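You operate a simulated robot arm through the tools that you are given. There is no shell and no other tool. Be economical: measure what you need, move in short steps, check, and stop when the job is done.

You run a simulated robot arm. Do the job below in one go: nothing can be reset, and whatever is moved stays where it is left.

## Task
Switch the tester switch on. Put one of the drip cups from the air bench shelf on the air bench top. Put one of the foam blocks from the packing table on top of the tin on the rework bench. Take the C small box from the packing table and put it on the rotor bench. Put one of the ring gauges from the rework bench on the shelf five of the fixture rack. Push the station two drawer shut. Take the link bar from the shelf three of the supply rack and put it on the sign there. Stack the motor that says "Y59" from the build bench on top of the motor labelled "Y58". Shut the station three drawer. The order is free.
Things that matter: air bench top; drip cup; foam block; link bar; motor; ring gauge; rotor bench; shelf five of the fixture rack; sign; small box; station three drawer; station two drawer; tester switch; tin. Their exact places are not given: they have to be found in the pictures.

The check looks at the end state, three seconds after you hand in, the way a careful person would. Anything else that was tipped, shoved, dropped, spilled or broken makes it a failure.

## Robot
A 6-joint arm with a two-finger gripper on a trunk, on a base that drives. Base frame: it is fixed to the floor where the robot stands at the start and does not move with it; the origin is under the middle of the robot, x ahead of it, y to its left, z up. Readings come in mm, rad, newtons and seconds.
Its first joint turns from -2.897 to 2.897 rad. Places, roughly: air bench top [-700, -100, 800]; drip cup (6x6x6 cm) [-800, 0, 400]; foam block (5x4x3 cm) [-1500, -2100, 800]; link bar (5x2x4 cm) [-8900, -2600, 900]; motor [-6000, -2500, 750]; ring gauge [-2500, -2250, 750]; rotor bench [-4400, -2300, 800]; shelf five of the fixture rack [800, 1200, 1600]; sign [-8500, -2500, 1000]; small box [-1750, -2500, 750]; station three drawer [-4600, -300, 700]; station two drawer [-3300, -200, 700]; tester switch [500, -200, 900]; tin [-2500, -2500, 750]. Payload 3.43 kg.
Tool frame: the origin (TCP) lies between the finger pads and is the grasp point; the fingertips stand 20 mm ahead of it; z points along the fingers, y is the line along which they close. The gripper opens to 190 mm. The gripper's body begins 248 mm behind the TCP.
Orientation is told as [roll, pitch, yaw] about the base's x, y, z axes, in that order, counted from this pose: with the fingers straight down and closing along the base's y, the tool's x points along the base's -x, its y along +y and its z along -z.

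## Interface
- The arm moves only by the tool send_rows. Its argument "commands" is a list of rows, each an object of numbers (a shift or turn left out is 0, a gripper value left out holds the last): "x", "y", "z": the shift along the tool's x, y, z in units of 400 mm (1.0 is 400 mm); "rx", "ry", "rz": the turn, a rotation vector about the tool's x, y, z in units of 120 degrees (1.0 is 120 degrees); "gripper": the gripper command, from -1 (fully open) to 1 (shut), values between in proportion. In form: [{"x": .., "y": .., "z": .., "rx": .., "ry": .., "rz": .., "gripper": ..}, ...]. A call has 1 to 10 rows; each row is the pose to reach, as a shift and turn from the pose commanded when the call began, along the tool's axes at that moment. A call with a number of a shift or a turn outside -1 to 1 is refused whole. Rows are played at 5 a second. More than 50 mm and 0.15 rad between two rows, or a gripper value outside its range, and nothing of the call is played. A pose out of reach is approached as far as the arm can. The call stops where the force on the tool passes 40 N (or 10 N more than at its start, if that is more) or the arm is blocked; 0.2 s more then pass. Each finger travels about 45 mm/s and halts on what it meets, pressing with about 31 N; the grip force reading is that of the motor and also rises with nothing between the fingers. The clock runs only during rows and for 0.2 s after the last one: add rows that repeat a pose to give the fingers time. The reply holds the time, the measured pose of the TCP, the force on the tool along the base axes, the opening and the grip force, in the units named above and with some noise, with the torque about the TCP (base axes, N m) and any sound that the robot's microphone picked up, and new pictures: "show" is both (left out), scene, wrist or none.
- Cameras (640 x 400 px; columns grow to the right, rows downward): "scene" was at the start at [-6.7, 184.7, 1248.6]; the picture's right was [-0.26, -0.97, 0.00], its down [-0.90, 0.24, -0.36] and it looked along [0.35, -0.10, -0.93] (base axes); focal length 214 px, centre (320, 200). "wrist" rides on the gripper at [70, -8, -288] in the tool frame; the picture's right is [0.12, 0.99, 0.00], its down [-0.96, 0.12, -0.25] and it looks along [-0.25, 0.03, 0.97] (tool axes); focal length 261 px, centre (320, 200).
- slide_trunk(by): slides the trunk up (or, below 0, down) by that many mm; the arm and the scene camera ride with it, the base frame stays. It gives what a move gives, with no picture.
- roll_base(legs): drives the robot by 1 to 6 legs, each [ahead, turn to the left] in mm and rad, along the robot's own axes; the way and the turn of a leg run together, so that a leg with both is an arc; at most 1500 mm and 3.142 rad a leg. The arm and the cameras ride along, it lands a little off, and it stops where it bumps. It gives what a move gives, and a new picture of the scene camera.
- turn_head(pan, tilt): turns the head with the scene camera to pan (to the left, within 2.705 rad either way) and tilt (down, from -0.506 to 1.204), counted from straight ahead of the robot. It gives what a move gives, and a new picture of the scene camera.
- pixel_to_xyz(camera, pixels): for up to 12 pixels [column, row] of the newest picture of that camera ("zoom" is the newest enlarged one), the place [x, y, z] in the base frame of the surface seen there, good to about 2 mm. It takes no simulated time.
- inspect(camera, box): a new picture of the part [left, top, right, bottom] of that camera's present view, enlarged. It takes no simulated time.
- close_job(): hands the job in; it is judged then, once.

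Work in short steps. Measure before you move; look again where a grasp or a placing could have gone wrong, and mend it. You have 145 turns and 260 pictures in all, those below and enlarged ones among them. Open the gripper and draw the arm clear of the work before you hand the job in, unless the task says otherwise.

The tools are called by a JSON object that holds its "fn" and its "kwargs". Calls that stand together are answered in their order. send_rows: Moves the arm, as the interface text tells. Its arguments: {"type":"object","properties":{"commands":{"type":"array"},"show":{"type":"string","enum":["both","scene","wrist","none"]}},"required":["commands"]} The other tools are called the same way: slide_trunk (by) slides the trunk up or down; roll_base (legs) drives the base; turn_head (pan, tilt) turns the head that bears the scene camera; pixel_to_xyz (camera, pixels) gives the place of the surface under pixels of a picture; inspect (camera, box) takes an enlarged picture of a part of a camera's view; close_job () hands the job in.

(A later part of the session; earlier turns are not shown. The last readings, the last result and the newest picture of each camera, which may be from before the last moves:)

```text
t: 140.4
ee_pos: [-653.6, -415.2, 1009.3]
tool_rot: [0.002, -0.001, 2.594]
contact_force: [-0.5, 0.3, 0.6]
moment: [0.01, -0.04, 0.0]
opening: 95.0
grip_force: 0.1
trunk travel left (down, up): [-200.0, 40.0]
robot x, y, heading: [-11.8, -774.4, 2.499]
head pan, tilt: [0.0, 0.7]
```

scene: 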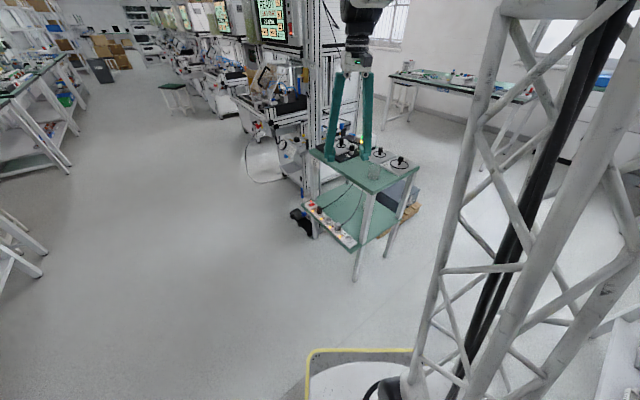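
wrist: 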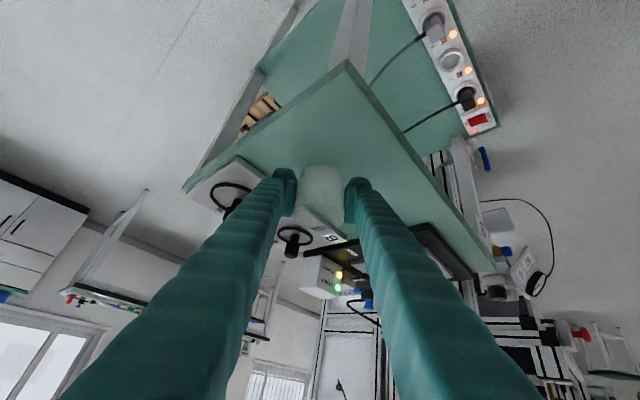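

The base's rear corner touched the front bench's leg. I drive 150 mm forward first, then turn.

{"fn": "roll_base", "kwargs": {"legs": [[150, 0], [0, 1.212], [812, 0], [812, 0], [0, 1.002]]}}

{"fn": "turn_head", "kwargs": {"pan": 0.0, "tilt": 0.75}}

```text
t: 155.5
ee_pos: [-1432.0, -2258.2, 1007.8]
tool_rot: [0.0, -0.001, -1.499]
contact_force: [0.4, 0.5, -0.1]
moment: [-0.03, -0.02, 0.0]
opening: 95.0
grip_force: 0.1
trunk travel left (down, up): [-200.0, 40.0]
robot x, y, heading: [-1513.4, -1525.7, -1.599]
head pan, tilt: [0.0, 0.7]
```

scene: 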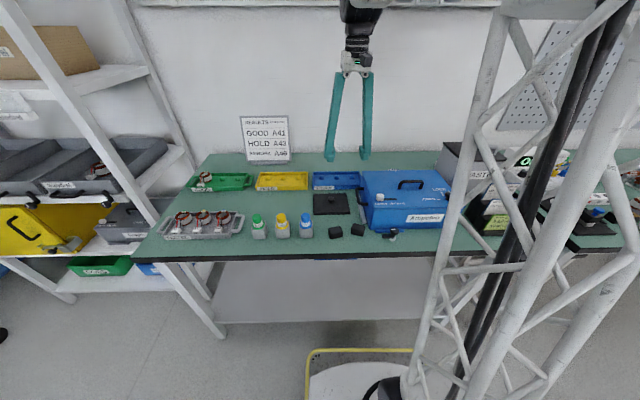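

```text
t: 156.1
ee_pos: [-1432.2, -2258.5, 1008.5]
tool_rot: [0.0, -0.003, -1.497]
contact_force: [-0.4, -0.1, 0.1]
moment: [-0.02, 0.03, 0.03]
opening: 94.9
grip_force: 0.1
trunk travel left (down, up): [-200.0, 40.0]
robot x, y, heading: [-1513.0, -1525.9, -1.592]
head pan, tilt: [0.0, 0.75]
```

scene: 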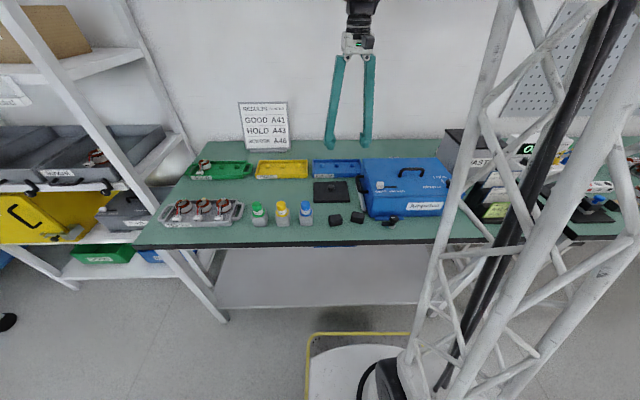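

Foam blocks look like the dark pieces near (335,218) and (357,217); I enlarge both that spot and the boxes at right.

{"fn": "inspect", "kwargs": {"camera": "scene", "box": [300, 170, 420, 245]}}

{"fn": "pixel_to_xyz", "kwargs": {"camera": "scene", "pixels": [[335, 216], [357, 214], [390, 221], [335, 230], [330, 188]]}}

{"fn": "inspect", "kwargs": {"camera": "scene", "box": [420, 110, 640, 250]}}

```text
5.33 times, centred on (360, 208) of scene
```

zoom: 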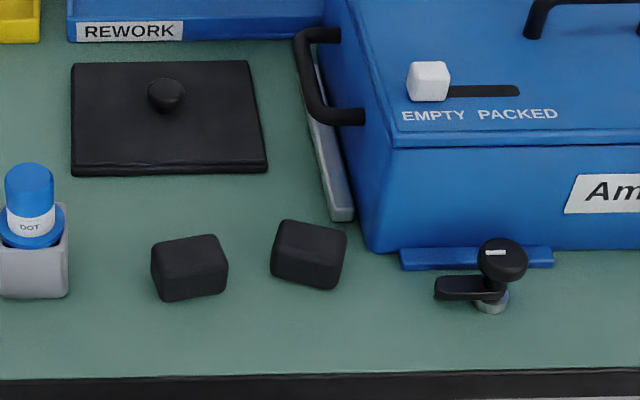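

```text
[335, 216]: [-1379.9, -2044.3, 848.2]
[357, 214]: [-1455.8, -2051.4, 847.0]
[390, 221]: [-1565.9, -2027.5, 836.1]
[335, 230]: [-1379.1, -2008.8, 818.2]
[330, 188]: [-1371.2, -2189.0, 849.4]
```

```text
2.86 times, centred on (530, 180) of scene
```

zoom: 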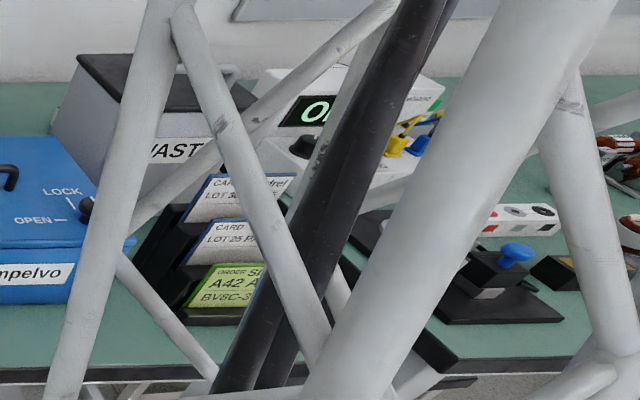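

The two black foam blocks are at about (-1380,-2050) and (-1456,-2055), tops ~848. I back up 80 mm for reach and bring the open gripper above the left one.

{"fn": "roll_base", "kwargs": {"legs": [[-80, 0]]}}

{"fn": "send_rows", "kwargs": {"commands": [{"x": 0.1, "y": 0.05}, {"x": 0.2, "y": 0.1}, {"x": 0.29, "y": 0.15}, {"x": 0.29, "y": 0.15, "z": 0.1}, {"x": 0.29, "y": 0.15, "z": 0.15}], "show": "wrist"}}

```text
t: 157.2
ee_pos: [-1429.9, -2177.8, 1008.5]
tool_rot: [0.001, -0.002, -1.497]
contact_force: [-0.1, 0.2, 0.4]
moment: [0.03, 0.01, 0.02]
opening: 95.0
grip_force: 0.1
trunk travel left (down, up): [-200.0, 40.0]
robot x, y, heading: [-1512.5, -1448.3, -1.594]
head pan, tilt: [0.0, 0.75]
```

scene: 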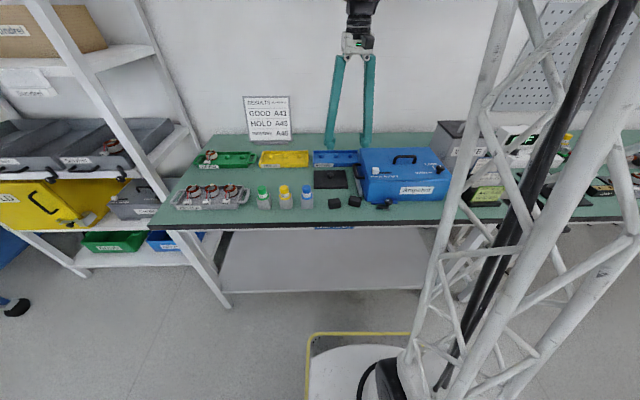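

```text
t: 158.4
ee_pos: [-1378.6, -2056.6, 948.7]
tool_rot: [0.001, -0.001, -1.5]
contact_force: [0.6, -0.7, 0.4]
moment: [-0.08, -0.04, -0.03]
opening: 94.9
grip_force: 0.1
trunk travel left (down, up): [-200.0, 40.0]
robot x, y, heading: [-1510.8, -1448.5, -1.597]
head pan, tilt: [0.0, 0.75]
```

wrist: 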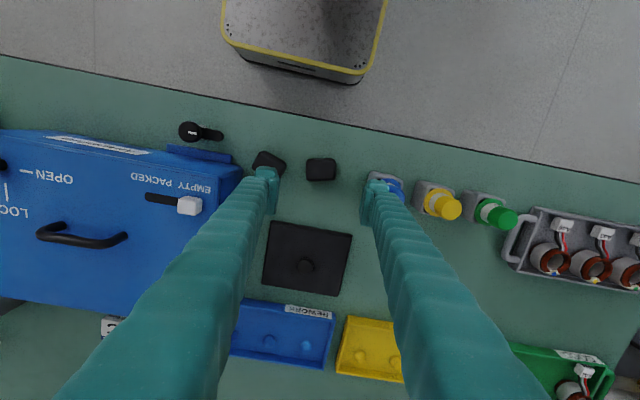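

I enlarge around the block to get its exact place and neighbours.

{"fn": "inspect", "kwargs": {"camera": "wrist", "box": [240, 130, 400, 230]}}

{"fn": "pixel_to_xyz", "kwargs": {"camera": "wrist", "pixels": [[308, 159], [335, 158], [336, 178], [308, 181], [321, 168], [278, 160], [284, 168], [268, 172], [368, 178], [345, 175], [372, 170]]}}

```text
4.00 times, centred on (320, 180) of wrist
```

zoom: 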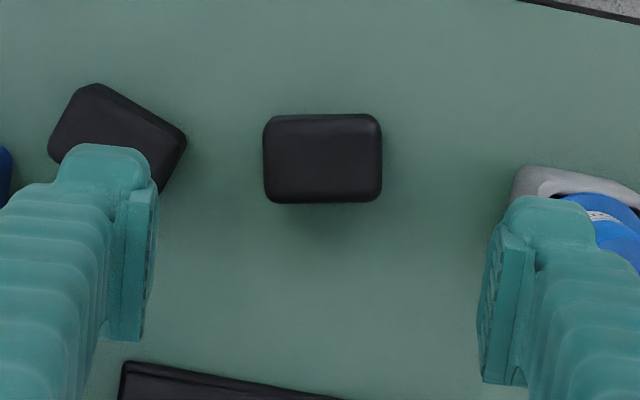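

```text
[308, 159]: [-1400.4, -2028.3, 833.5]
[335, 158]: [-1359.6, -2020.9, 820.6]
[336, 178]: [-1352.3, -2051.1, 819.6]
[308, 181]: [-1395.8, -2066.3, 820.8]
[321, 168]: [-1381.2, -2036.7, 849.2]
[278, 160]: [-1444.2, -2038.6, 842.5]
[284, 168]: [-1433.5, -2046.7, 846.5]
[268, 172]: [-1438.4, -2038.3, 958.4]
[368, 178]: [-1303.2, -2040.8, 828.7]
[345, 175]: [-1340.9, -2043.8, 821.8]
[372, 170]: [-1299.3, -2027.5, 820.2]
```

The block (centre (-1381,-2039), top 849) has the second block close on its closing side, so I turn the gripper 90° to grip its 40 mm side.

{"fn": "send_rows", "kwargs": {"commands": [{"rz": 0.07, "gripper": 0.3}, {"rz": 0.14}, {"rz": 0.21}, {"rz": 0.28}, {"rz": 0.35}, {"rz": 0.42}, {"rz": 0.49}, {"rz": 0.56}, {"rz": 0.63, "x": 0.022, "y": -0.002}, {"rz": 0.7, "x": 0.044, "y": -0.003}], "show": "none"}}

{"fn": "send_rows", "kwargs": {"commands": [{"rz": 0.05, "z": 0.05}, {"rz": 0.05, "z": 0.1}, {"rz": 0.05, "z": 0.1}], "show": "wrist"}}

{"fn": "inspect", "kwargs": {"camera": "wrist", "box": [240, 130, 400, 230]}}

```text
t: 160.6
ee_pos: [-1380.4, -2040.6, 947.6]
tool_rot: [0.003, 0.0, -2.968]
contact_force: [-0.2, -0.5, 0.1]
moment: [0.02, 0.0, -0.03]
opening: 66.4
grip_force: 0.1
trunk travel left (down, up): [-200.0, 40.0]
robot x, y, heading: [-1512.5, -1444.8, -1.597]
head pan, tilt: [0.0, 0.75]
```

```text
t: 161.4
ee_pos: [-1381.4, -2039.8, 908.8]
tool_rot: [0.0, -0.001, -3.071]
contact_force: [-0.4, -0.2, 0.2]
moment: [-0.01, 0.02, -0.01]
opening: 66.3
grip_force: 0.1
trunk travel left (down, up): [-200.0, 40.0]
robot x, y, heading: [-1509.5, -1444.4, -1.595]
head pan, tilt: [0.0, 0.75]
```

wrist: 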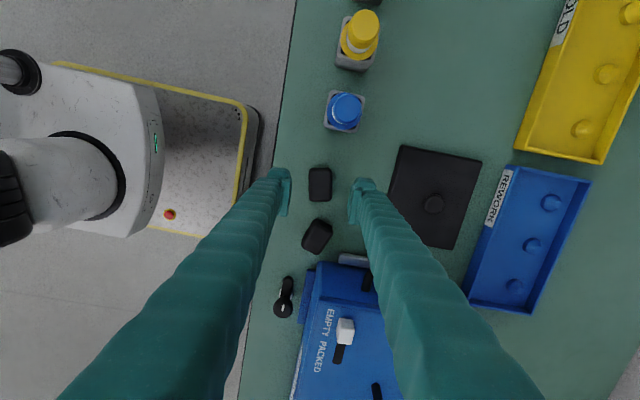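

```text
4.00 times, centred on (320, 180) of wrist
```

zoom: 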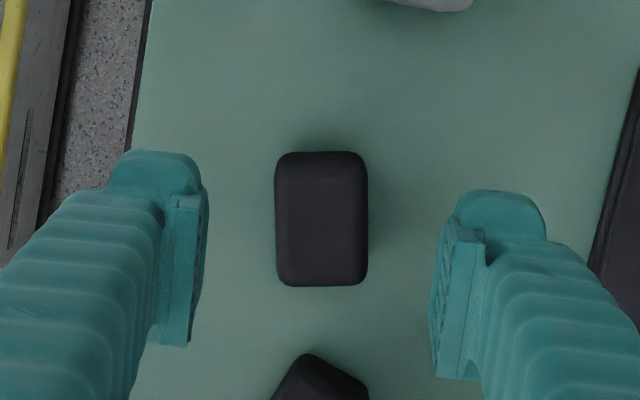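

Centred. I lower 67 mm and close.

{"fn": "send_rows", "kwargs": {"commands": [{"z": 0.09}, {"z": 0.15}, {"z": 0.1675}, {"z": 0.1675, "gripper": 1}, {"z": 0.1675, "gripper": 1}, {"z": 0.1675, "gripper": 1}, {"z": 0.1675, "gripper": 1}], "show": "none"}}

{"fn": "send_rows", "kwargs": {"commands": [{"z": -0.1}, {"z": -0.2}, {"z": -0.3}, {"z": -0.38}], "show": "wrist"}}

```text
t: 163.0
ee_pos: [-1381.5, -2040.7, 842.6]
tool_rot: [0.0, 0.0, -3.069]
contact_force: [-0.1, -0.4, 0.6]
moment: [0.0, 0.0, 0.04]
opening: 29.0
grip_force: 30.7
trunk travel left (down, up): [-200.0, 40.0]
robot x, y, heading: [-1512.1, -1449.2, -1.598]
head pan, tilt: [0.0, 0.75]
```

```text
t: 164.0
ee_pos: [-1381.8, -2039.4, 994.0]
tool_rot: [-0.001, 0.0, -3.069]
contact_force: [0.1, -0.7, -0.2]
moment: [0.03, 0.03, -0.03]
opening: 29.2
grip_force: 31.3
trunk travel left (down, up): [-200.0, 40.0]
robot x, y, heading: [-1513.8, -1447.1, -1.596]
head pan, tilt: [0.0, 0.75]
```

wrist: 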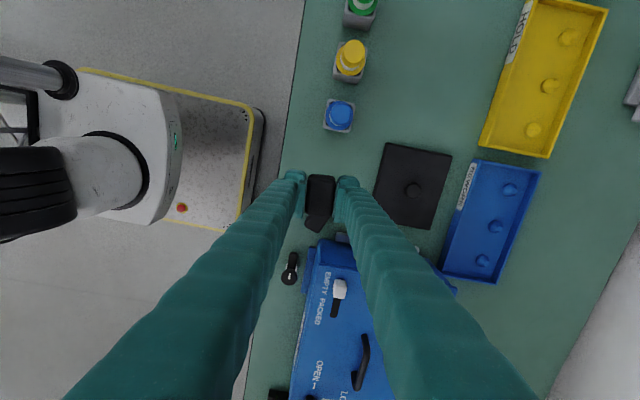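

Foam held. I raise the trunk and drive over to the rework bench, facing it at x≈-2500.

{"fn": "slide_trunk", "kwargs": {"by": 40}}

{"fn": "roll_base", "kwargs": {"legs": [[0, -1.546], [990, 0], [0, 1.571]]}}

{"fn": "inspect", "kwargs": {"camera": "scene", "box": [120, 60, 520, 260]}}

```text
t: 164.8
ee_pos: [-1381.7, -2040.4, 1034.4]
tool_rot: [0.001, 0.0, -3.069]
contact_force: [-0.3, -0.1, -0.6]
moment: [-0.05, -0.01, 0.0]
opening: 29.0
grip_force: 31.1
trunk travel left (down, up): [-240.0, 0.0]
robot x, y, heading: [-1515.1, -1443.1, -1.599]
head pan, tilt: [0.0, 0.75]
```

```text
t: 177.9
ee_pos: [-2347.8, -2025.7, 1034.8]
tool_rot: [0.003, 0.0, -3.043]
contact_force: [0.6, 0.4, -0.2]
moment: [-0.01, 0.0, 0.02]
opening: 29.2
grip_force: 30.8
trunk travel left (down, up): [-240.0, 0.0]
robot x, y, heading: [-2497.7, -1432.8, -1.57]
head pan, tilt: [0.0, 0.75]
```

scene: 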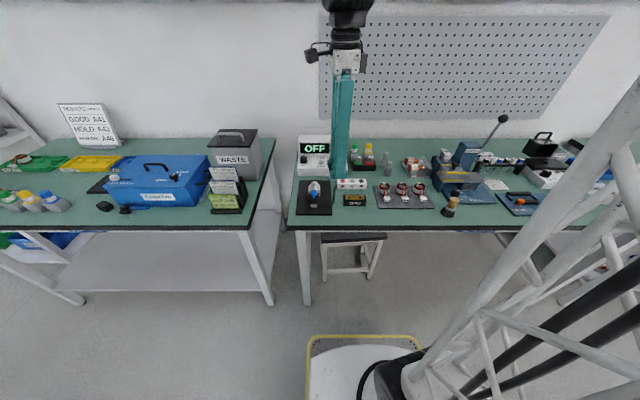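

```text
1.60 times, centred on (320, 160) of scene
```

zoom: 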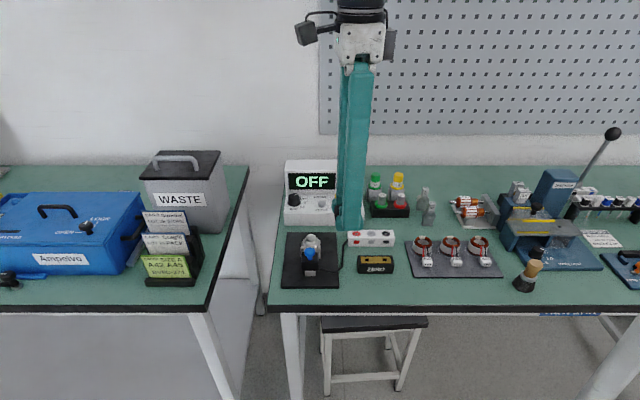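

I enlarge the rework bench to find the tin and the ring gauges.

{"fn": "inspect", "kwargs": {"camera": "scene", "box": [290, 120, 450, 220]}}

{"fn": "inspect", "kwargs": {"camera": "scene", "box": [430, 110, 590, 210]}}

{"fn": "inspect", "kwargs": {"camera": "scene", "box": [190, 110, 310, 210]}}

```text
4.00 times, centred on (370, 170) of scene
```

zoom: 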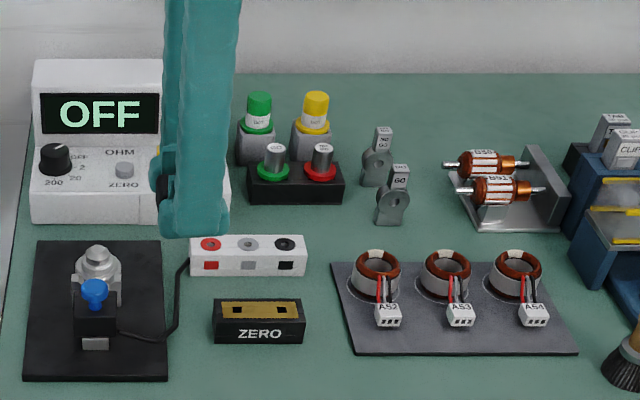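

```text
4.00 times, centred on (510, 160) of scene
```

zoom: 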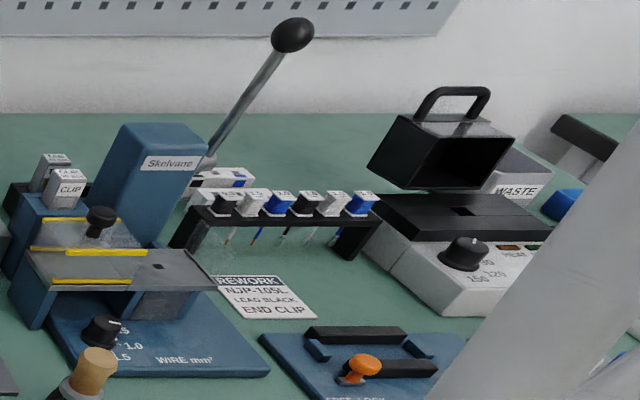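

```text
4.00 times, centred on (250, 160) of scene
```

zoom: 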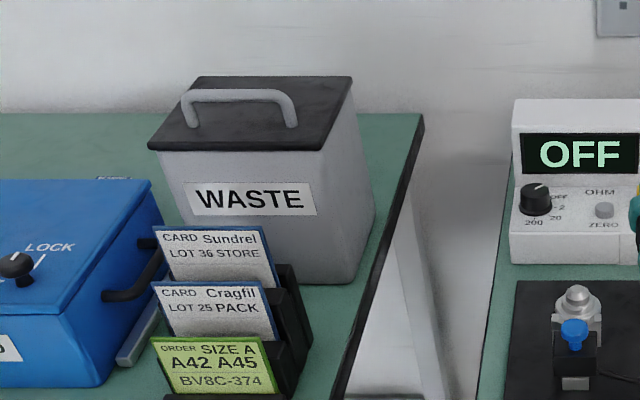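

The grey rings tagged GO at zoom (380,165)/(392,195) are probably the ring gauges. I look through the wrist camera for the tin hidden behind the arm.

{"fn": "inspect", "kwargs": {"camera": "wrist", "box": [0, 0, 640, 400]}}

{"fn": "pixel_to_xyz", "kwargs": {"camera": "scene", "pixels": [[385, 172], [385, 160], [340, 190], [321, 186], [460, 150], [450, 205]]}}

```text
1.00 times, centred on (320, 200) of wrist (not enlarged: the box is as wide or as high as the picture)
```

zoom: 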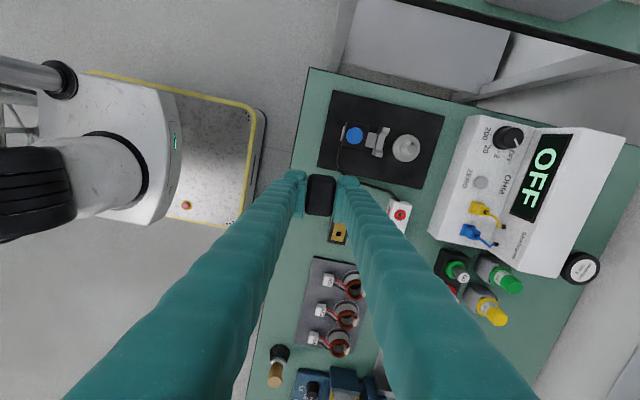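

```text
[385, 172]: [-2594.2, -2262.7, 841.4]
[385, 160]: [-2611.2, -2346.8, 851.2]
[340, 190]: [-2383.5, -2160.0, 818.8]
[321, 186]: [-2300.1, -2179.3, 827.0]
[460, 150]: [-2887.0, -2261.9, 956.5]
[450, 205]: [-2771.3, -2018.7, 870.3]
```

A round tin with a white lid shows at wrist (580,268), behind the ohm meter. I measure it.

{"fn": "pixel_to_xyz", "kwargs": {"camera": "wrist", "pixels": [[580, 268], [570, 268], [590, 268], [580, 258], [582, 278], [560, 245], [500, 230], [560, 200], [500, 285], [495, 318], [610, 330], [600, 150]]}}

{"fn": "inspect", "kwargs": {"camera": "wrist", "box": [520, 210, 640, 310]}}

```text
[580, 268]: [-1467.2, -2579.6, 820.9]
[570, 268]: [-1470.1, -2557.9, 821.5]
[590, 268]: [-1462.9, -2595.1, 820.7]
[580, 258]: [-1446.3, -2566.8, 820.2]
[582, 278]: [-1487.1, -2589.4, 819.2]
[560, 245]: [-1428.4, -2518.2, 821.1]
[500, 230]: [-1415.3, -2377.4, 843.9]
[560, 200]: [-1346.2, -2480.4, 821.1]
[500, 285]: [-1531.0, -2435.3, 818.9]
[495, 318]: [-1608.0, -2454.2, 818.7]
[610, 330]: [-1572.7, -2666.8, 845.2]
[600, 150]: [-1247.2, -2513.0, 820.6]
```

```text
4.00 times, centred on (580, 260) of wrist
```

zoom: 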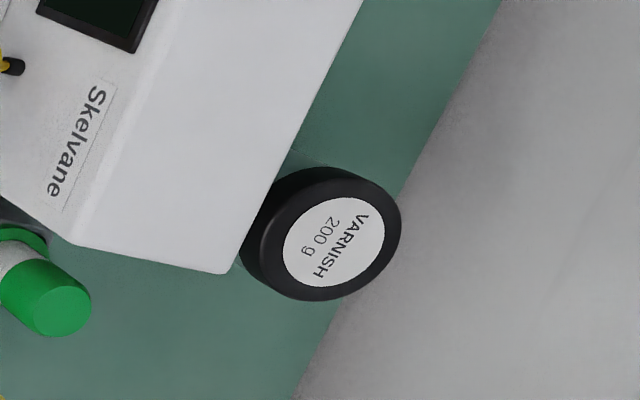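

The wrist reading used an old picture; I query the newest enlarged one instead.

{"fn": "pixel_to_xyz", "kwargs": {"camera": "zoom", "pixels": [[330, 245], [345, 245], [285, 245], [395, 230], [345, 180], [310, 295], [260, 200], [220, 265], [340, 60], [45, 300]]}}

```text
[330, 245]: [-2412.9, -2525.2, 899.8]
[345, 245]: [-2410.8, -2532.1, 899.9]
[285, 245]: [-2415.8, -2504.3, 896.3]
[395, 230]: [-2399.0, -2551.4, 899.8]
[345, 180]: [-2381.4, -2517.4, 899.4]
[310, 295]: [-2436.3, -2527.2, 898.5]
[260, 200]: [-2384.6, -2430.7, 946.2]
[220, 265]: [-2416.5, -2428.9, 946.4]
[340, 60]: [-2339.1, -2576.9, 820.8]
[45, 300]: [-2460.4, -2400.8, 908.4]
```

Tin "VARNISH" centre is ~(-2409,-2527), lid at z 900. I need to move ~170 mm nearer; I check the stool's position under the bench.

{"fn": "pixel_to_xyz", "kwargs": {"camera": "scene", "pixels": [[350, 242], [325, 280], [372, 275], [345, 272], [306, 300], [270, 300]]}}

```text
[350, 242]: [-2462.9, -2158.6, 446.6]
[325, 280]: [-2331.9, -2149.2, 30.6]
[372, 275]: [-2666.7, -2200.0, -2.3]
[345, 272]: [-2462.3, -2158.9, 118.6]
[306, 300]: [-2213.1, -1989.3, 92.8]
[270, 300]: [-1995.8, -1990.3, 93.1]
```

Stool is well inside. I drive 170 mm forward and carry the foam over the tin.

{"fn": "roll_base", "kwargs": {"legs": [[170, 0]]}}

{"fn": "send_rows", "kwargs": {"commands": [{"x": -0.029, "y": 0.101}, {"x": -0.058, "y": 0.202}, {"x": -0.087, "y": 0.303}, {"x": -0.116, "y": 0.404}, {"x": -0.145, "y": 0.505}, {"x": -0.174, "y": 0.606}, {"x": -0.203, "y": 0.707}, {"x": -0.233, "y": 0.808}, {"x": -0.233, "y": 0.808}], "show": "wrist"}}

```text
t: 179.4
ee_pos: [-2346.0, -2195.8, 1034.6]
tool_rot: [0.002, 0.001, -3.04]
contact_force: [0.7, 0.0, 0.1]
moment: [-0.02, -0.01, 0.02]
opening: 28.7
grip_force: 30.9
trunk travel left (down, up): [-240.0, 0.0]
robot x, y, heading: [-2491.5, -1606.4, -1.57]
head pan, tilt: [0.0, 0.75]
```

scene: 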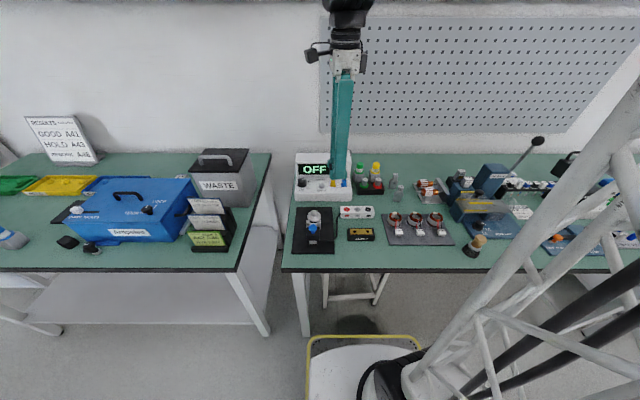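

```text
t: 181.4
ee_pos: [-2404.6, -2526.4, 1032.9]
tool_rot: [-0.001, -0.001, -3.038]
contact_force: [-0.4, -0.6, -1.3]
moment: [0.07, -0.01, 0.01]
opening: 28.9
grip_force: 30.7
trunk travel left (down, up): [-240.0, 0.0]
robot x, y, heading: [-2490.1, -1605.1, -1.567]
head pan, tilt: [0.0, 0.75]
```

wrist: 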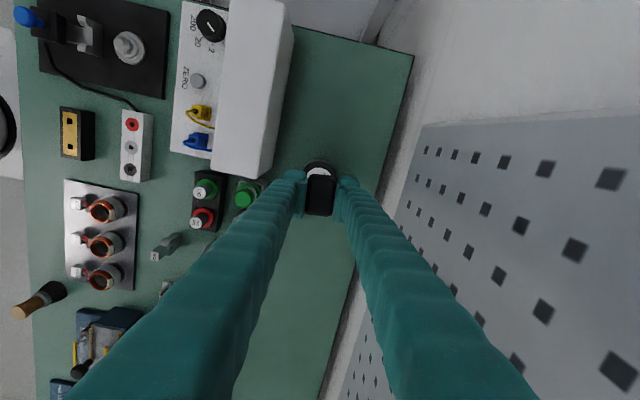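

I refine the tin's place in this view.

{"fn": "inspect", "kwargs": {"camera": "wrist", "box": [270, 135, 370, 235]}}

{"fn": "pixel_to_xyz", "kwargs": {"camera": "wrist", "pixels": [[320, 162], [312, 164], [332, 164], [318, 168], [307, 175], [341, 172], [240, 160]]}}

```text
4.00 times, centred on (320, 185) of wrist
```

zoom: 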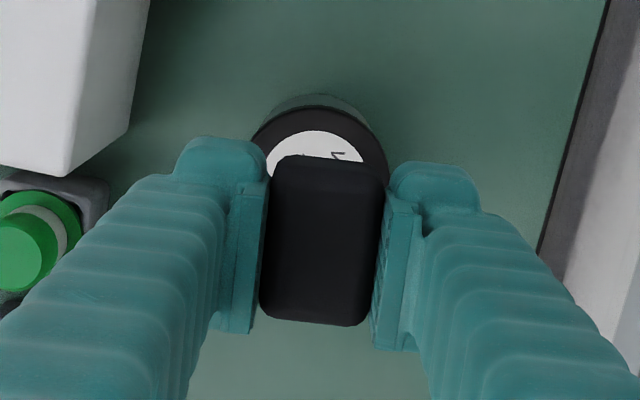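

```text
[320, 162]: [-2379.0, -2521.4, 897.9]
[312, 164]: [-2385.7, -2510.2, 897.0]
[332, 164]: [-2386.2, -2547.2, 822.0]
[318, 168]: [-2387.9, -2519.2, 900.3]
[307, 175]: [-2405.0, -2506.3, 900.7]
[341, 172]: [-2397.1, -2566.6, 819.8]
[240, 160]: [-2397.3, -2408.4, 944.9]
```

Tin centre ≈(-2409,-2527). I shift 4 mm and lower to just above the lid, then to contact.

{"fn": "send_rows", "kwargs": {"commands": [{"x": -0.01, "z": 0.1}, {"x": -0.01, "z": 0.2}, {"x": -0.01, "z": 0.245}, {"x": -0.01, "z": 0.262}, {"x": -0.01, "z": 0.268}], "show": "none"}}

{"fn": "inspect", "kwargs": {"camera": "wrist", "box": [270, 135, 370, 235]}}

```text
t: 182.6
ee_pos: [-2411.4, -2527.8, 927.7]
tool_rot: [0.002, -0.001, -3.042]
contact_force: [0.6, -0.7, -0.9]
moment: [0.0, 0.0, 0.03]
opening: 28.8
grip_force: 31.2
trunk travel left (down, up): [-240.0, 0.0]
robot x, y, heading: [-2496.4, -1605.3, -1.567]
head pan, tilt: [0.0, 0.75]
```

```text
4.00 times, centred on (320, 185) of wrist
```

zoom: 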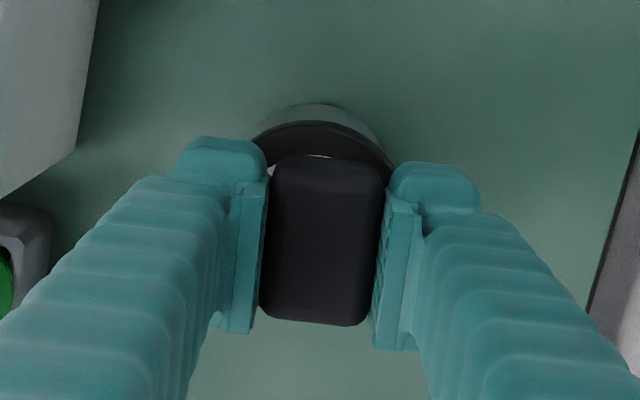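

A few millimetres more, then release gently and lift.

{"fn": "send_rows", "kwargs": {"commands": [{"z": 0.003}, {"z": 0.006}, {"z": 0.009}, {"z": 0.009}], "show": "none"}}

{"fn": "send_rows", "kwargs": {"commands": [{"gripper": 0.6}, {"gripper": 0.4}, {"gripper": 0.35}, {"gripper": 0.35}, {"z": -0.08}, {"z": -0.18}, {"z": -0.28}], "show": "wrist"}}

{"fn": "inspect", "kwargs": {"camera": "wrist", "box": [250, 115, 390, 215]}}

```text
t: 183.6
ee_pos: [-2411.5, -2528.5, 923.5]
tool_rot: [0.001, 0.001, -3.041]
contact_force: [-0.2, 0.6, -1.5]
moment: [-0.01, -0.02, -0.02]
opening: 28.8
grip_force: 31.0
trunk travel left (down, up): [-240.0, 0.0]
robot x, y, heading: [-2492.9, -1605.3, -1.569]
head pan, tilt: [0.0, 0.75]
```

```text
t: 185.2
ee_pos: [-2411.2, -2527.6, 1035.3]
tool_rot: [-0.001, 0.0, -3.041]
contact_force: [0.3, -0.1, -1.0]
moment: [0.07, 0.0, 0.03]
opening: 61.8
grip_force: 0.1
trunk travel left (down, up): [-240.0, 0.0]
robot x, y, heading: [-2494.1, -1604.1, -1.569]
head pan, tilt: [0.0, 0.75]
```

wrist: 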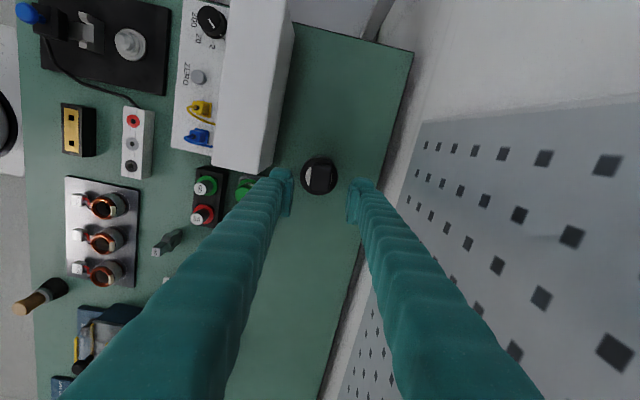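

```text
4.00 times, centred on (320, 165) of wrist
```

zoom: 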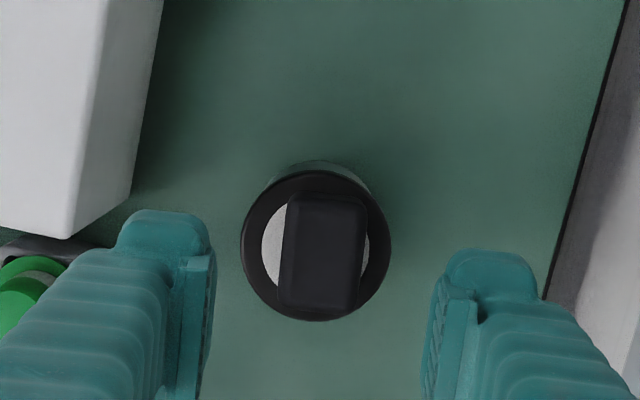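

Foam sits on the tin. Next the ring gauge: I enlarge the gauges at wrist (168,245).

{"fn": "inspect", "kwargs": {"camera": "wrist", "box": [130, 215, 210, 305]}}

{"fn": "inspect", "kwargs": {"camera": "scene", "box": [370, 150, 430, 210]}}

```text
4.44 times, centred on (170, 260) of wrist
```

zoom: 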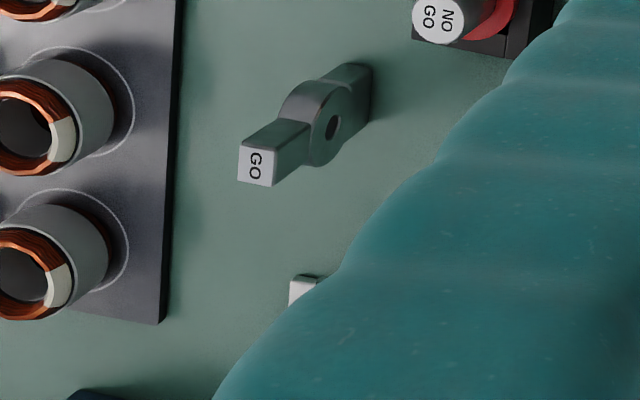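

```text
6.67 times, centred on (400, 180) of scene
```

zoom: 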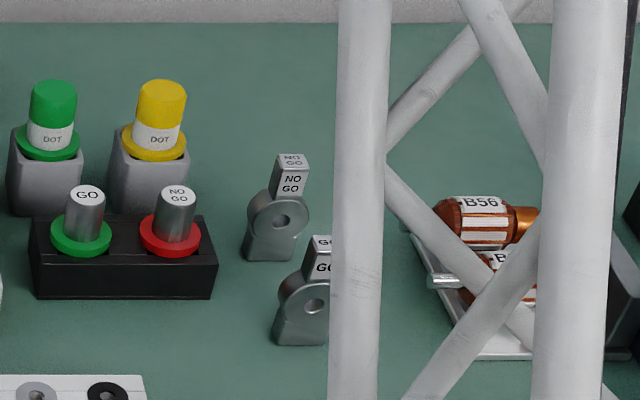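

These are upright rings with a labelled handle on top (GO / NO GO). I measure both.

{"fn": "pixel_to_xyz", "kwargs": {"camera": "zoom", "pixels": [[292, 160], [280, 158], [306, 160], [290, 185], [258, 220], [304, 215], [270, 255], [320, 242], [318, 265], [290, 305], [300, 340], [245, 255]]}}

```text
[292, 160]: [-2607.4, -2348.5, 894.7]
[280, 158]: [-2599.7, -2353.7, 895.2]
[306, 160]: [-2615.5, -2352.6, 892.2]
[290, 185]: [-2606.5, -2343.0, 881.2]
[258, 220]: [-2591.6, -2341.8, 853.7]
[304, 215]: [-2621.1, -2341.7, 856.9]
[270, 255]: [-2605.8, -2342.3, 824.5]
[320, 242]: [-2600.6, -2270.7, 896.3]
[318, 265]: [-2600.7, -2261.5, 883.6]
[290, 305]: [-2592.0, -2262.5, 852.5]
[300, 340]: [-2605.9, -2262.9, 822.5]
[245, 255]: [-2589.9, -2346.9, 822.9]
```

Both gauges are ~75 mm tall with a 16 mm handle on top. For a shelf at z≈1600 I want a near-horizontal grasp, so I check heights of the coils in front of the GO gauge and a level shelf view later.

{"fn": "pixel_to_xyz", "kwargs": {"camera": "scene", "pixels": [[395, 216], [415, 215], [434, 214], [416, 229], [416, 244], [398, 244], [445, 240], [479, 237], [360, 232], [355, 210], [425, 185], [400, 262]]}}

{"fn": "inspect", "kwargs": {"camera": "scene", "box": [380, 160, 500, 260]}}

```text
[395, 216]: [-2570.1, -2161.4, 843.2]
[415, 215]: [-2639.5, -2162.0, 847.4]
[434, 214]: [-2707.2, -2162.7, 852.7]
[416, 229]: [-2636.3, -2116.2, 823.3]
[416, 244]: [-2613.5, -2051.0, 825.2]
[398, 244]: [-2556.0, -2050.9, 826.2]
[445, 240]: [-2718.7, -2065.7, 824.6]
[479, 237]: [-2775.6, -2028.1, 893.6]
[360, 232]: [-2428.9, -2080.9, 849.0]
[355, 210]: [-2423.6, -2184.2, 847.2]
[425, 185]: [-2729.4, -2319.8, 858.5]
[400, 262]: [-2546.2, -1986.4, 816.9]
```

```text
4.00 times, centred on (440, 210) of scene
```

zoom: 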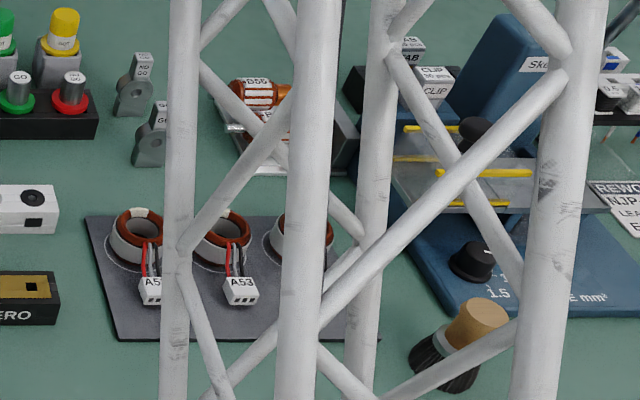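

Coil tops are ≤855, so a near-horizontal approach at z≈890 is clear. I back off to (-2607,-1300) and re-orient the wrist.

{"fn": "roll_base", "kwargs": {"legs": [[-305, 0], [0, -1.571], [113, 0], [0, 1.571]]}}

{"fn": "send_rows", "kwargs": {"commands": [{"rz": -0.07, "x": -0.018, "y": -0.026}, {"rz": -0.14, "x": -0.036, "y": -0.052}, {"rz": -0.21, "x": -0.055, "y": -0.08}, {"rz": -0.28, "x": -0.073, "y": -0.105}, {"rz": -0.35, "x": -0.09, "y": -0.13}, {"rz": -0.42, "x": -0.11, "y": -0.16}, {"rz": -0.49, "x": -0.13, "y": -0.19}, {"rz": -0.56, "x": -0.15, "y": -0.21}, {"rz": -0.63, "x": -0.17, "y": -0.24}, {"rz": -0.7, "x": -0.183, "y": -0.263}], "show": "none"}}

{"fn": "send_rows", "kwargs": {"commands": [{"ry": -0.067}, {"ry": -0.134}, {"ry": -0.2}, {"ry": -0.267}, {"ry": -0.334}, {"ry": -0.4}, {"ry": -0.467}, {"ry": -0.534}, {"ry": -0.6}, {"ry": -0.667}], "show": "wrist"}}

```text
t: 196.2
ee_pos: [-2535.3, -2228.0, 1035.6]
tool_rot: [0.002, 0.002, -3.049]
contact_force: [-0.3, -0.4, 0.2]
moment: [-0.01, -0.03, -0.01]
opening: 61.9
grip_force: 0.1
trunk travel left (down, up): [-240.0, 0.0]
robot x, y, heading: [-2610.5, -1304.7, -1.574]
head pan, tilt: [0.0, 0.75]
```

scene: 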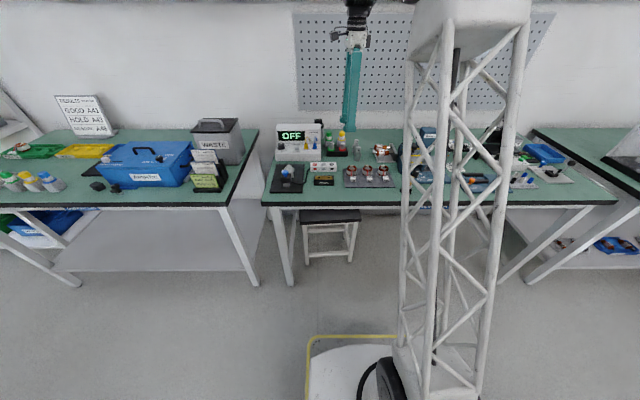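

```text
t: 198.3
ee_pos: [-2616.5, -2130.2, 1038.2]
tool_rot: [0.001, -0.002, -1.579]
contact_force: [0.5, 0.2, -0.1]
moment: [0.06, 0.0, 0.01]
opening: 61.9
grip_force: 0.1
trunk travel left (down, up): [-240.0, 0.0]
robot x, y, heading: [-2610.8, -1307.1, -1.569]
head pan, tilt: [0.0, 0.75]
```

```text
t: 200.6
ee_pos: [-2620.3, -2166.1, 1065.8]
tool_rot: [0.001, -1.393, -1.584]
contact_force: [0.0, 0.5, -0.6]
moment: [0.16, 0.0, -0.01]
opening: 61.7
grip_force: 0.0
out of reach, approached as far as the arm can: row 10
trunk travel left (down, up): [-240.0, 0.0]
robot x, y, heading: [-2610.4, -1301.5, -1.575]
head pan, tilt: [0.0, 0.75]
```

wrist: 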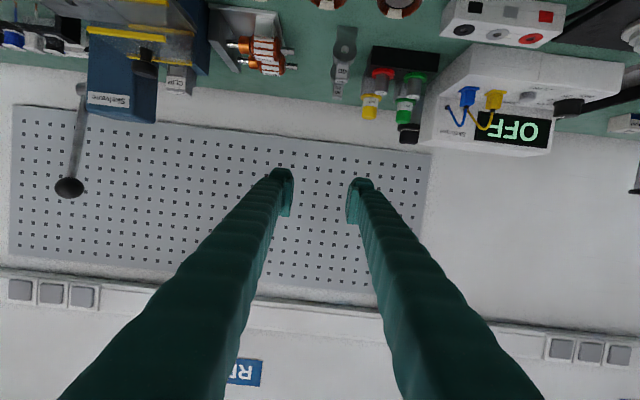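

Horizontal pose reached at z 1066. I use the base and trunk for the fine moves: reverse 60 mm, then lower the trunk 172 mm, and shift the hand 13 mm left.

{"fn": "roll_base", "kwargs": {"legs": [[-60, 0]]}}

{"fn": "slide_trunk", "kwargs": {"by": -174}}

{"fn": "send_rows", "kwargs": {"commands": [{"y": 0.03}, {"y": 0.03}], "show": "wrist"}}

{"fn": "pixel_to_xyz", "kwargs": {"camera": "wrist", "pixels": [[320, 140], [320, 160], [320, 175], [310, 160], [330, 160]]}}

```text
t: 201.5
ee_pos: [-2618.6, -2106.9, 1064.6]
tool_rot: [-0.001, -1.394, -1.586]
contact_force: [0.3, -0.1, -0.8]
moment: [-0.02, 0.01, -0.03]
opening: 61.6
grip_force: 0.0
trunk travel left (down, up): [-240.0, 0.0]
robot x, y, heading: [-2608.9, -1245.0, -1.574]
head pan, tilt: [0.0, 0.75]
```

scene: 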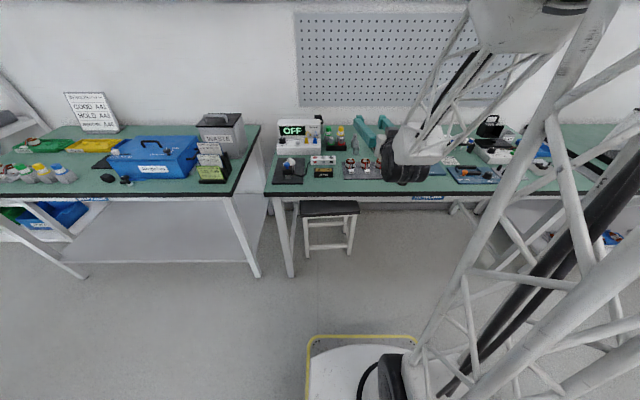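

```text
t: 203.5
ee_pos: [-2619.8, -2107.8, 890.4]
tool_rot: [-0.001, -1.392, -1.583]
contact_force: [0.2, 0.0, -0.5]
moment: [0.02, -0.01, -0.01]
opening: 61.6
grip_force: 0.1
trunk travel left (down, up): [-66.0, 174.0]
robot x, y, heading: [-2607.9, -1243.9, -1.579]
head pan, tilt: [0.0, 0.75]
```

```text
t: 204.1
ee_pos: [-2606.3, -2106.9, 890.4]
tool_rot: [0.002, -1.393, -1.585]
contact_force: [0.2, -0.4, -0.6]
moment: [-0.01, 0.03, 0.02]
opening: 61.8
grip_force: 0.0
trunk travel left (down, up): [-66.0, 174.0]
robot x, y, heading: [-2608.7, -1245.8, -1.578]
head pan, tilt: [0.0, 0.75]
```

wrist: 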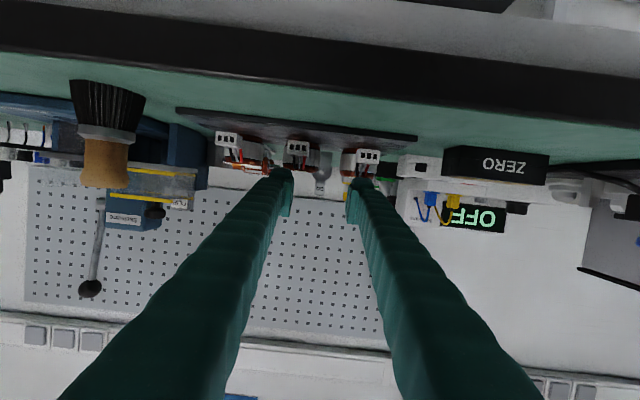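

```text
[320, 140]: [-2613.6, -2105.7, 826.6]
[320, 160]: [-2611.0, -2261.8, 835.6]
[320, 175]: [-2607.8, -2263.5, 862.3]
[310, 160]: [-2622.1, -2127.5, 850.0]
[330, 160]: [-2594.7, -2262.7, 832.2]
```

The gauge is centred at (320,185). I raise 3 mm and drive straight in 161 mm.

{"fn": "slide_trunk", "kwargs": {"by": 3}}

{"fn": "roll_base", "kwargs": {"legs": [[161, 0]]}}

{"fn": "inspect", "kwargs": {"camera": "wrist", "box": [240, 100, 400, 220]}}

```text
t: 204.6
ee_pos: [-2605.7, -2107.2, 892.5]
tool_rot: [-0.001, -1.393, -1.585]
contact_force: [0.3, 1.0, -0.8]
moment: [-0.04, 0.0, 0.01]
opening: 61.9
grip_force: 0.1
trunk travel left (down, up): [-69.0, 171.0]
robot x, y, heading: [-2610.3, -1243.9, -1.576]
head pan, tilt: [0.0, 0.75]
```

```text
t: 206.0
ee_pos: [-2607.6, -2269.5, 893.0]
tool_rot: [0.001, -1.393, -1.584]
contact_force: [-0.7, -1.0, -0.7]
moment: [0.02, 0.02, -0.01]
opening: 61.9
grip_force: 0.0
trunk travel left (down, up): [-69.0, 171.0]
robot x, y, heading: [-2609.7, -1409.5, -1.581]
head pan, tilt: [0.0, 0.75]
```

scene: 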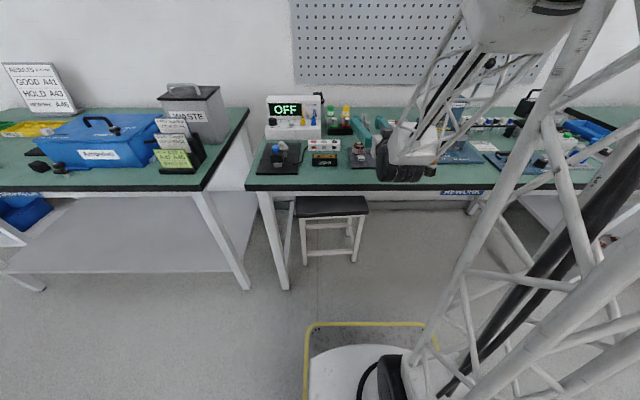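

```text
3.33 times, centred on (320, 160) of wrist
```

zoom: 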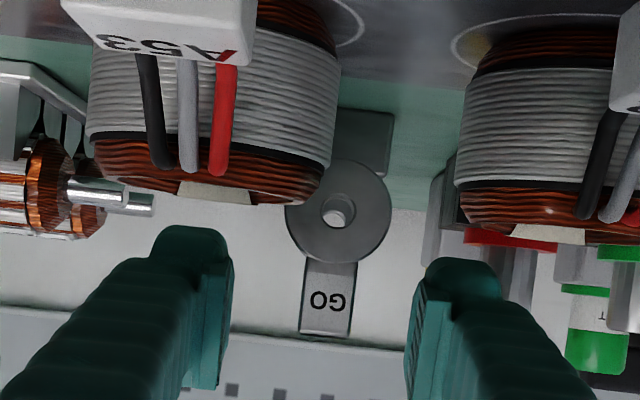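

The GO handle is right between the fingers. I close fully and lift with the trunk.

{"fn": "send_rows", "kwargs": {"commands": [{"gripper": 1}, {"gripper": 1}, {"gripper": 1}, {"gripper": 1}, {"gripper": 1}], "show": "none"}}

{"fn": "slide_trunk", "kwargs": {"by": 60}}

{"fn": "inspect", "kwargs": {"camera": "wrist", "box": [240, 100, 400, 220]}}

```text
t: 207.2
ee_pos: [-2608.8, -2268.7, 892.9]
tool_rot: [0.0, -1.393, -1.584]
contact_force: [0.1, 0.0, 0.0]
moment: [0.01, -0.01, -0.02]
opening: 16.9
grip_force: 31.0
trunk travel left (down, up): [-69.0, 171.0]
robot x, y, heading: [-2611.2, -1407.1, -1.576]
head pan, tilt: [0.0, 0.75]
```

```text
t: 208.2
ee_pos: [-2607.2, -2268.9, 952.5]
tool_rot: [0.0, -1.392, -1.585]
contact_force: [0.0, 0.5, -2.0]
moment: [0.01, 0.01, 0.0]
opening: 16.7
grip_force: 30.9
trunk travel left (down, up): [-129.0, 111.0]
robot x, y, heading: [-2609.8, -1406.2, -1.575]
head pan, tilt: [0.0, 0.75]
```

```text
3.33 times, centred on (320, 160) of wrist
```

zoom: 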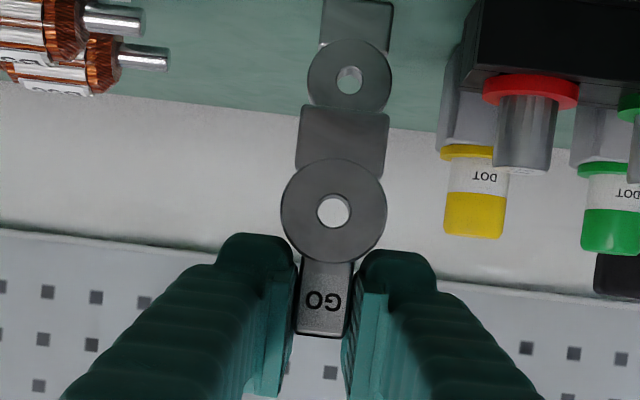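

Gauge held (base 73 mm below TCP). I raise the trunk fully and drive to the fixture rack in two stages.

{"fn": "slide_trunk", "kwargs": {"by": 111}}

{"fn": "roll_base", "kwargs": {"legs": [[-150, 0], [0, 1.576], [1095, 0], [1095, 0], [0, 1.344], [981, 0]]}}

```text
t: 209.6
ee_pos: [-2607.8, -2267.8, 1064.0]
tool_rot: [0.001, -1.393, -1.585]
contact_force: [-0.1, 0.3, -0.6]
moment: [0.03, -0.04, 0.02]
opening: 16.6
grip_force: 30.9
trunk travel left (down, up): [-240.0, 0.0]
robot x, y, heading: [-2606.9, -1407.7, -1.581]
head pan, tilt: [0.0, 0.75]
```

```text
t: 233.6
ee_pos: [83.3, 436.4, 1064.5]
tool_rot: [0.0, -1.392, 1.285]
contact_force: [0.1, -0.2, -1.7]
moment: [0.02, -0.03, -0.01]
opening: 16.9
grip_force: 30.9
trunk travel left (down, up): [-240.0, 0.0]
robot x, y, heading: [-148.6, -397.5, 1.289]
head pan, tilt: [0.0, 0.75]
```

scene: 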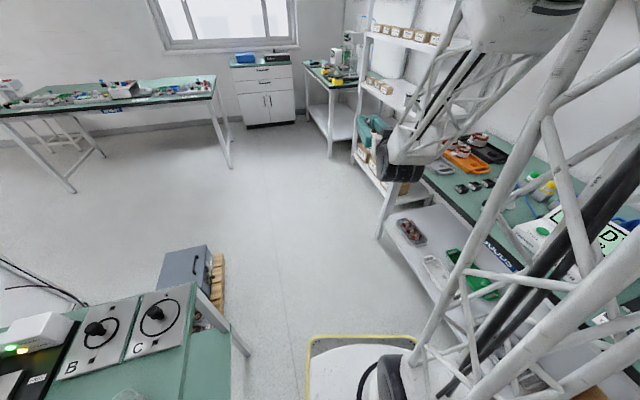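

Now the second stage to (-330,1200), then face the rack.

{"fn": "roll_base", "kwargs": {"legs": [[0, 0.395], [804, 0], [803, 0], [0, -1.684]]}}

{"fn": "turn_head", "kwargs": {"pan": 0.0, "tilt": -0.05}}

```text
t: 247.2
ee_pos: [500.7, 1188.4, 1063.9]
tool_rot: [0.0, -1.393, 0.001]
contact_force: [0.0, 1.4, -1.7]
moment: [0.03, 0.01, 0.02]
opening: 16.7
grip_force: 30.4
trunk travel left (down, up): [-240.0, 0.0]
robot x, y, heading: [-361.4, 1174.7, 0.007]
head pan, tilt: [0.0, 0.75]
```

scene: 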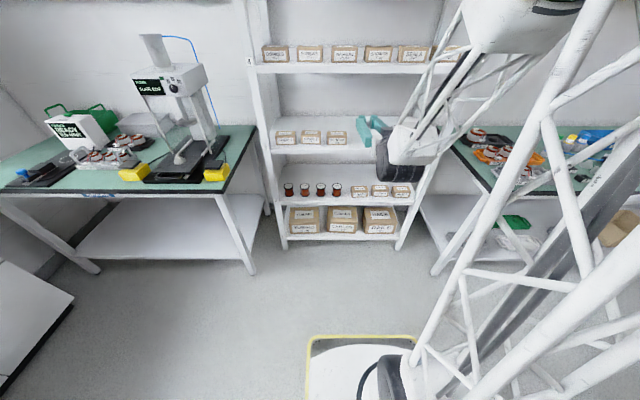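

```text
t: 248.4
ee_pos: [501.9, 1188.2, 1064.3]
tool_rot: [0.002, -1.393, 0.001]
contact_force: [-1.0, 0.3, -1.3]
moment: [0.02, -0.04, 0.02]
opening: 16.8
grip_force: 31.3
trunk travel left (down, up): [-240.0, 0.0]
robot x, y, heading: [-366.0, 1174.7, 0.007]
head pan, tilt: [0.0, -0.051]
```

scene: 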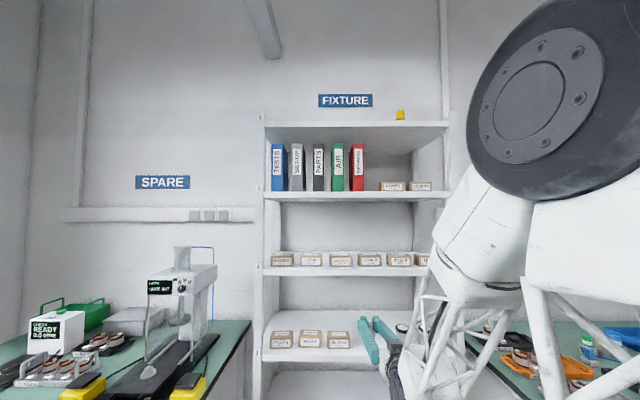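

I measure the shelf heights and the free space on the binder shelf.

{"fn": "pixel_to_xyz", "kwargs": {"camera": "scene", "pixels": [[330, 195], [330, 272], [330, 354], [330, 126], [370, 192], [360, 185], [392, 186], [420, 186], [272, 140], [440, 130], [270, 200], [300, 205]]}}

{"fn": "inspect", "kwargs": {"camera": "scene", "box": [250, 100, 460, 290]}}

```text
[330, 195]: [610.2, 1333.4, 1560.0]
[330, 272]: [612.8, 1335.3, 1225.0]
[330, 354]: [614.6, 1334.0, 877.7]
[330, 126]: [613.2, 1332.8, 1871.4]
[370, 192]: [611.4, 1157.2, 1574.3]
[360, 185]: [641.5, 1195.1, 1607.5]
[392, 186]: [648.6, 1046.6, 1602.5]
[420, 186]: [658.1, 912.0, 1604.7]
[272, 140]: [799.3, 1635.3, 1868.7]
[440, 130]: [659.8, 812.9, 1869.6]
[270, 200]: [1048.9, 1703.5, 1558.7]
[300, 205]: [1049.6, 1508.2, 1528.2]
```

```text
2.11 times, centred on (355, 195) of scene
```

zoom: 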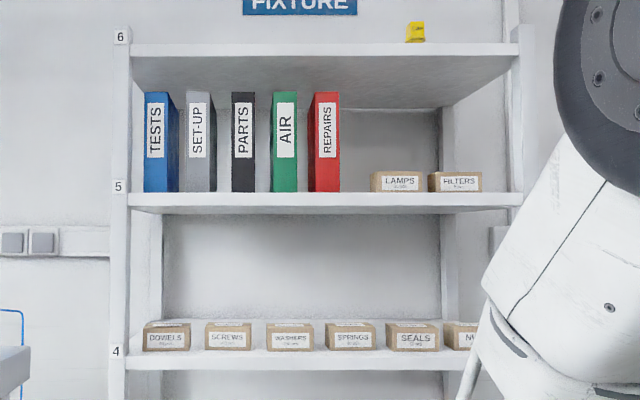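

Shelf 5 is the binder shelf. I measure the gap between the red binder and the LAMPS box, and the shelf's top edge.

{"fn": "pixel_to_xyz", "kwargs": {"camera": "zoom", "pixels": [[338, 150], [372, 182], [422, 182], [430, 182], [480, 182], [508, 170], [355, 188], [355, 190], [355, 192], [355, 195], [355, 180], [355, 40]]}}

```text
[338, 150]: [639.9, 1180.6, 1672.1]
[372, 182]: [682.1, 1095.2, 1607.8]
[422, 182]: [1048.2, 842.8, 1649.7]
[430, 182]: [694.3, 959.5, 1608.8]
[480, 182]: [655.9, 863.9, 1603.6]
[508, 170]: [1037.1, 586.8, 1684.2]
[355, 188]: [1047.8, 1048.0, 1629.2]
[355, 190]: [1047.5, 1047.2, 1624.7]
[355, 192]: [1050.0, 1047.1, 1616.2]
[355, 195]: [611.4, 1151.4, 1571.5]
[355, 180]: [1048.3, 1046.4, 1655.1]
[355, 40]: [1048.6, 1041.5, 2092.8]
```

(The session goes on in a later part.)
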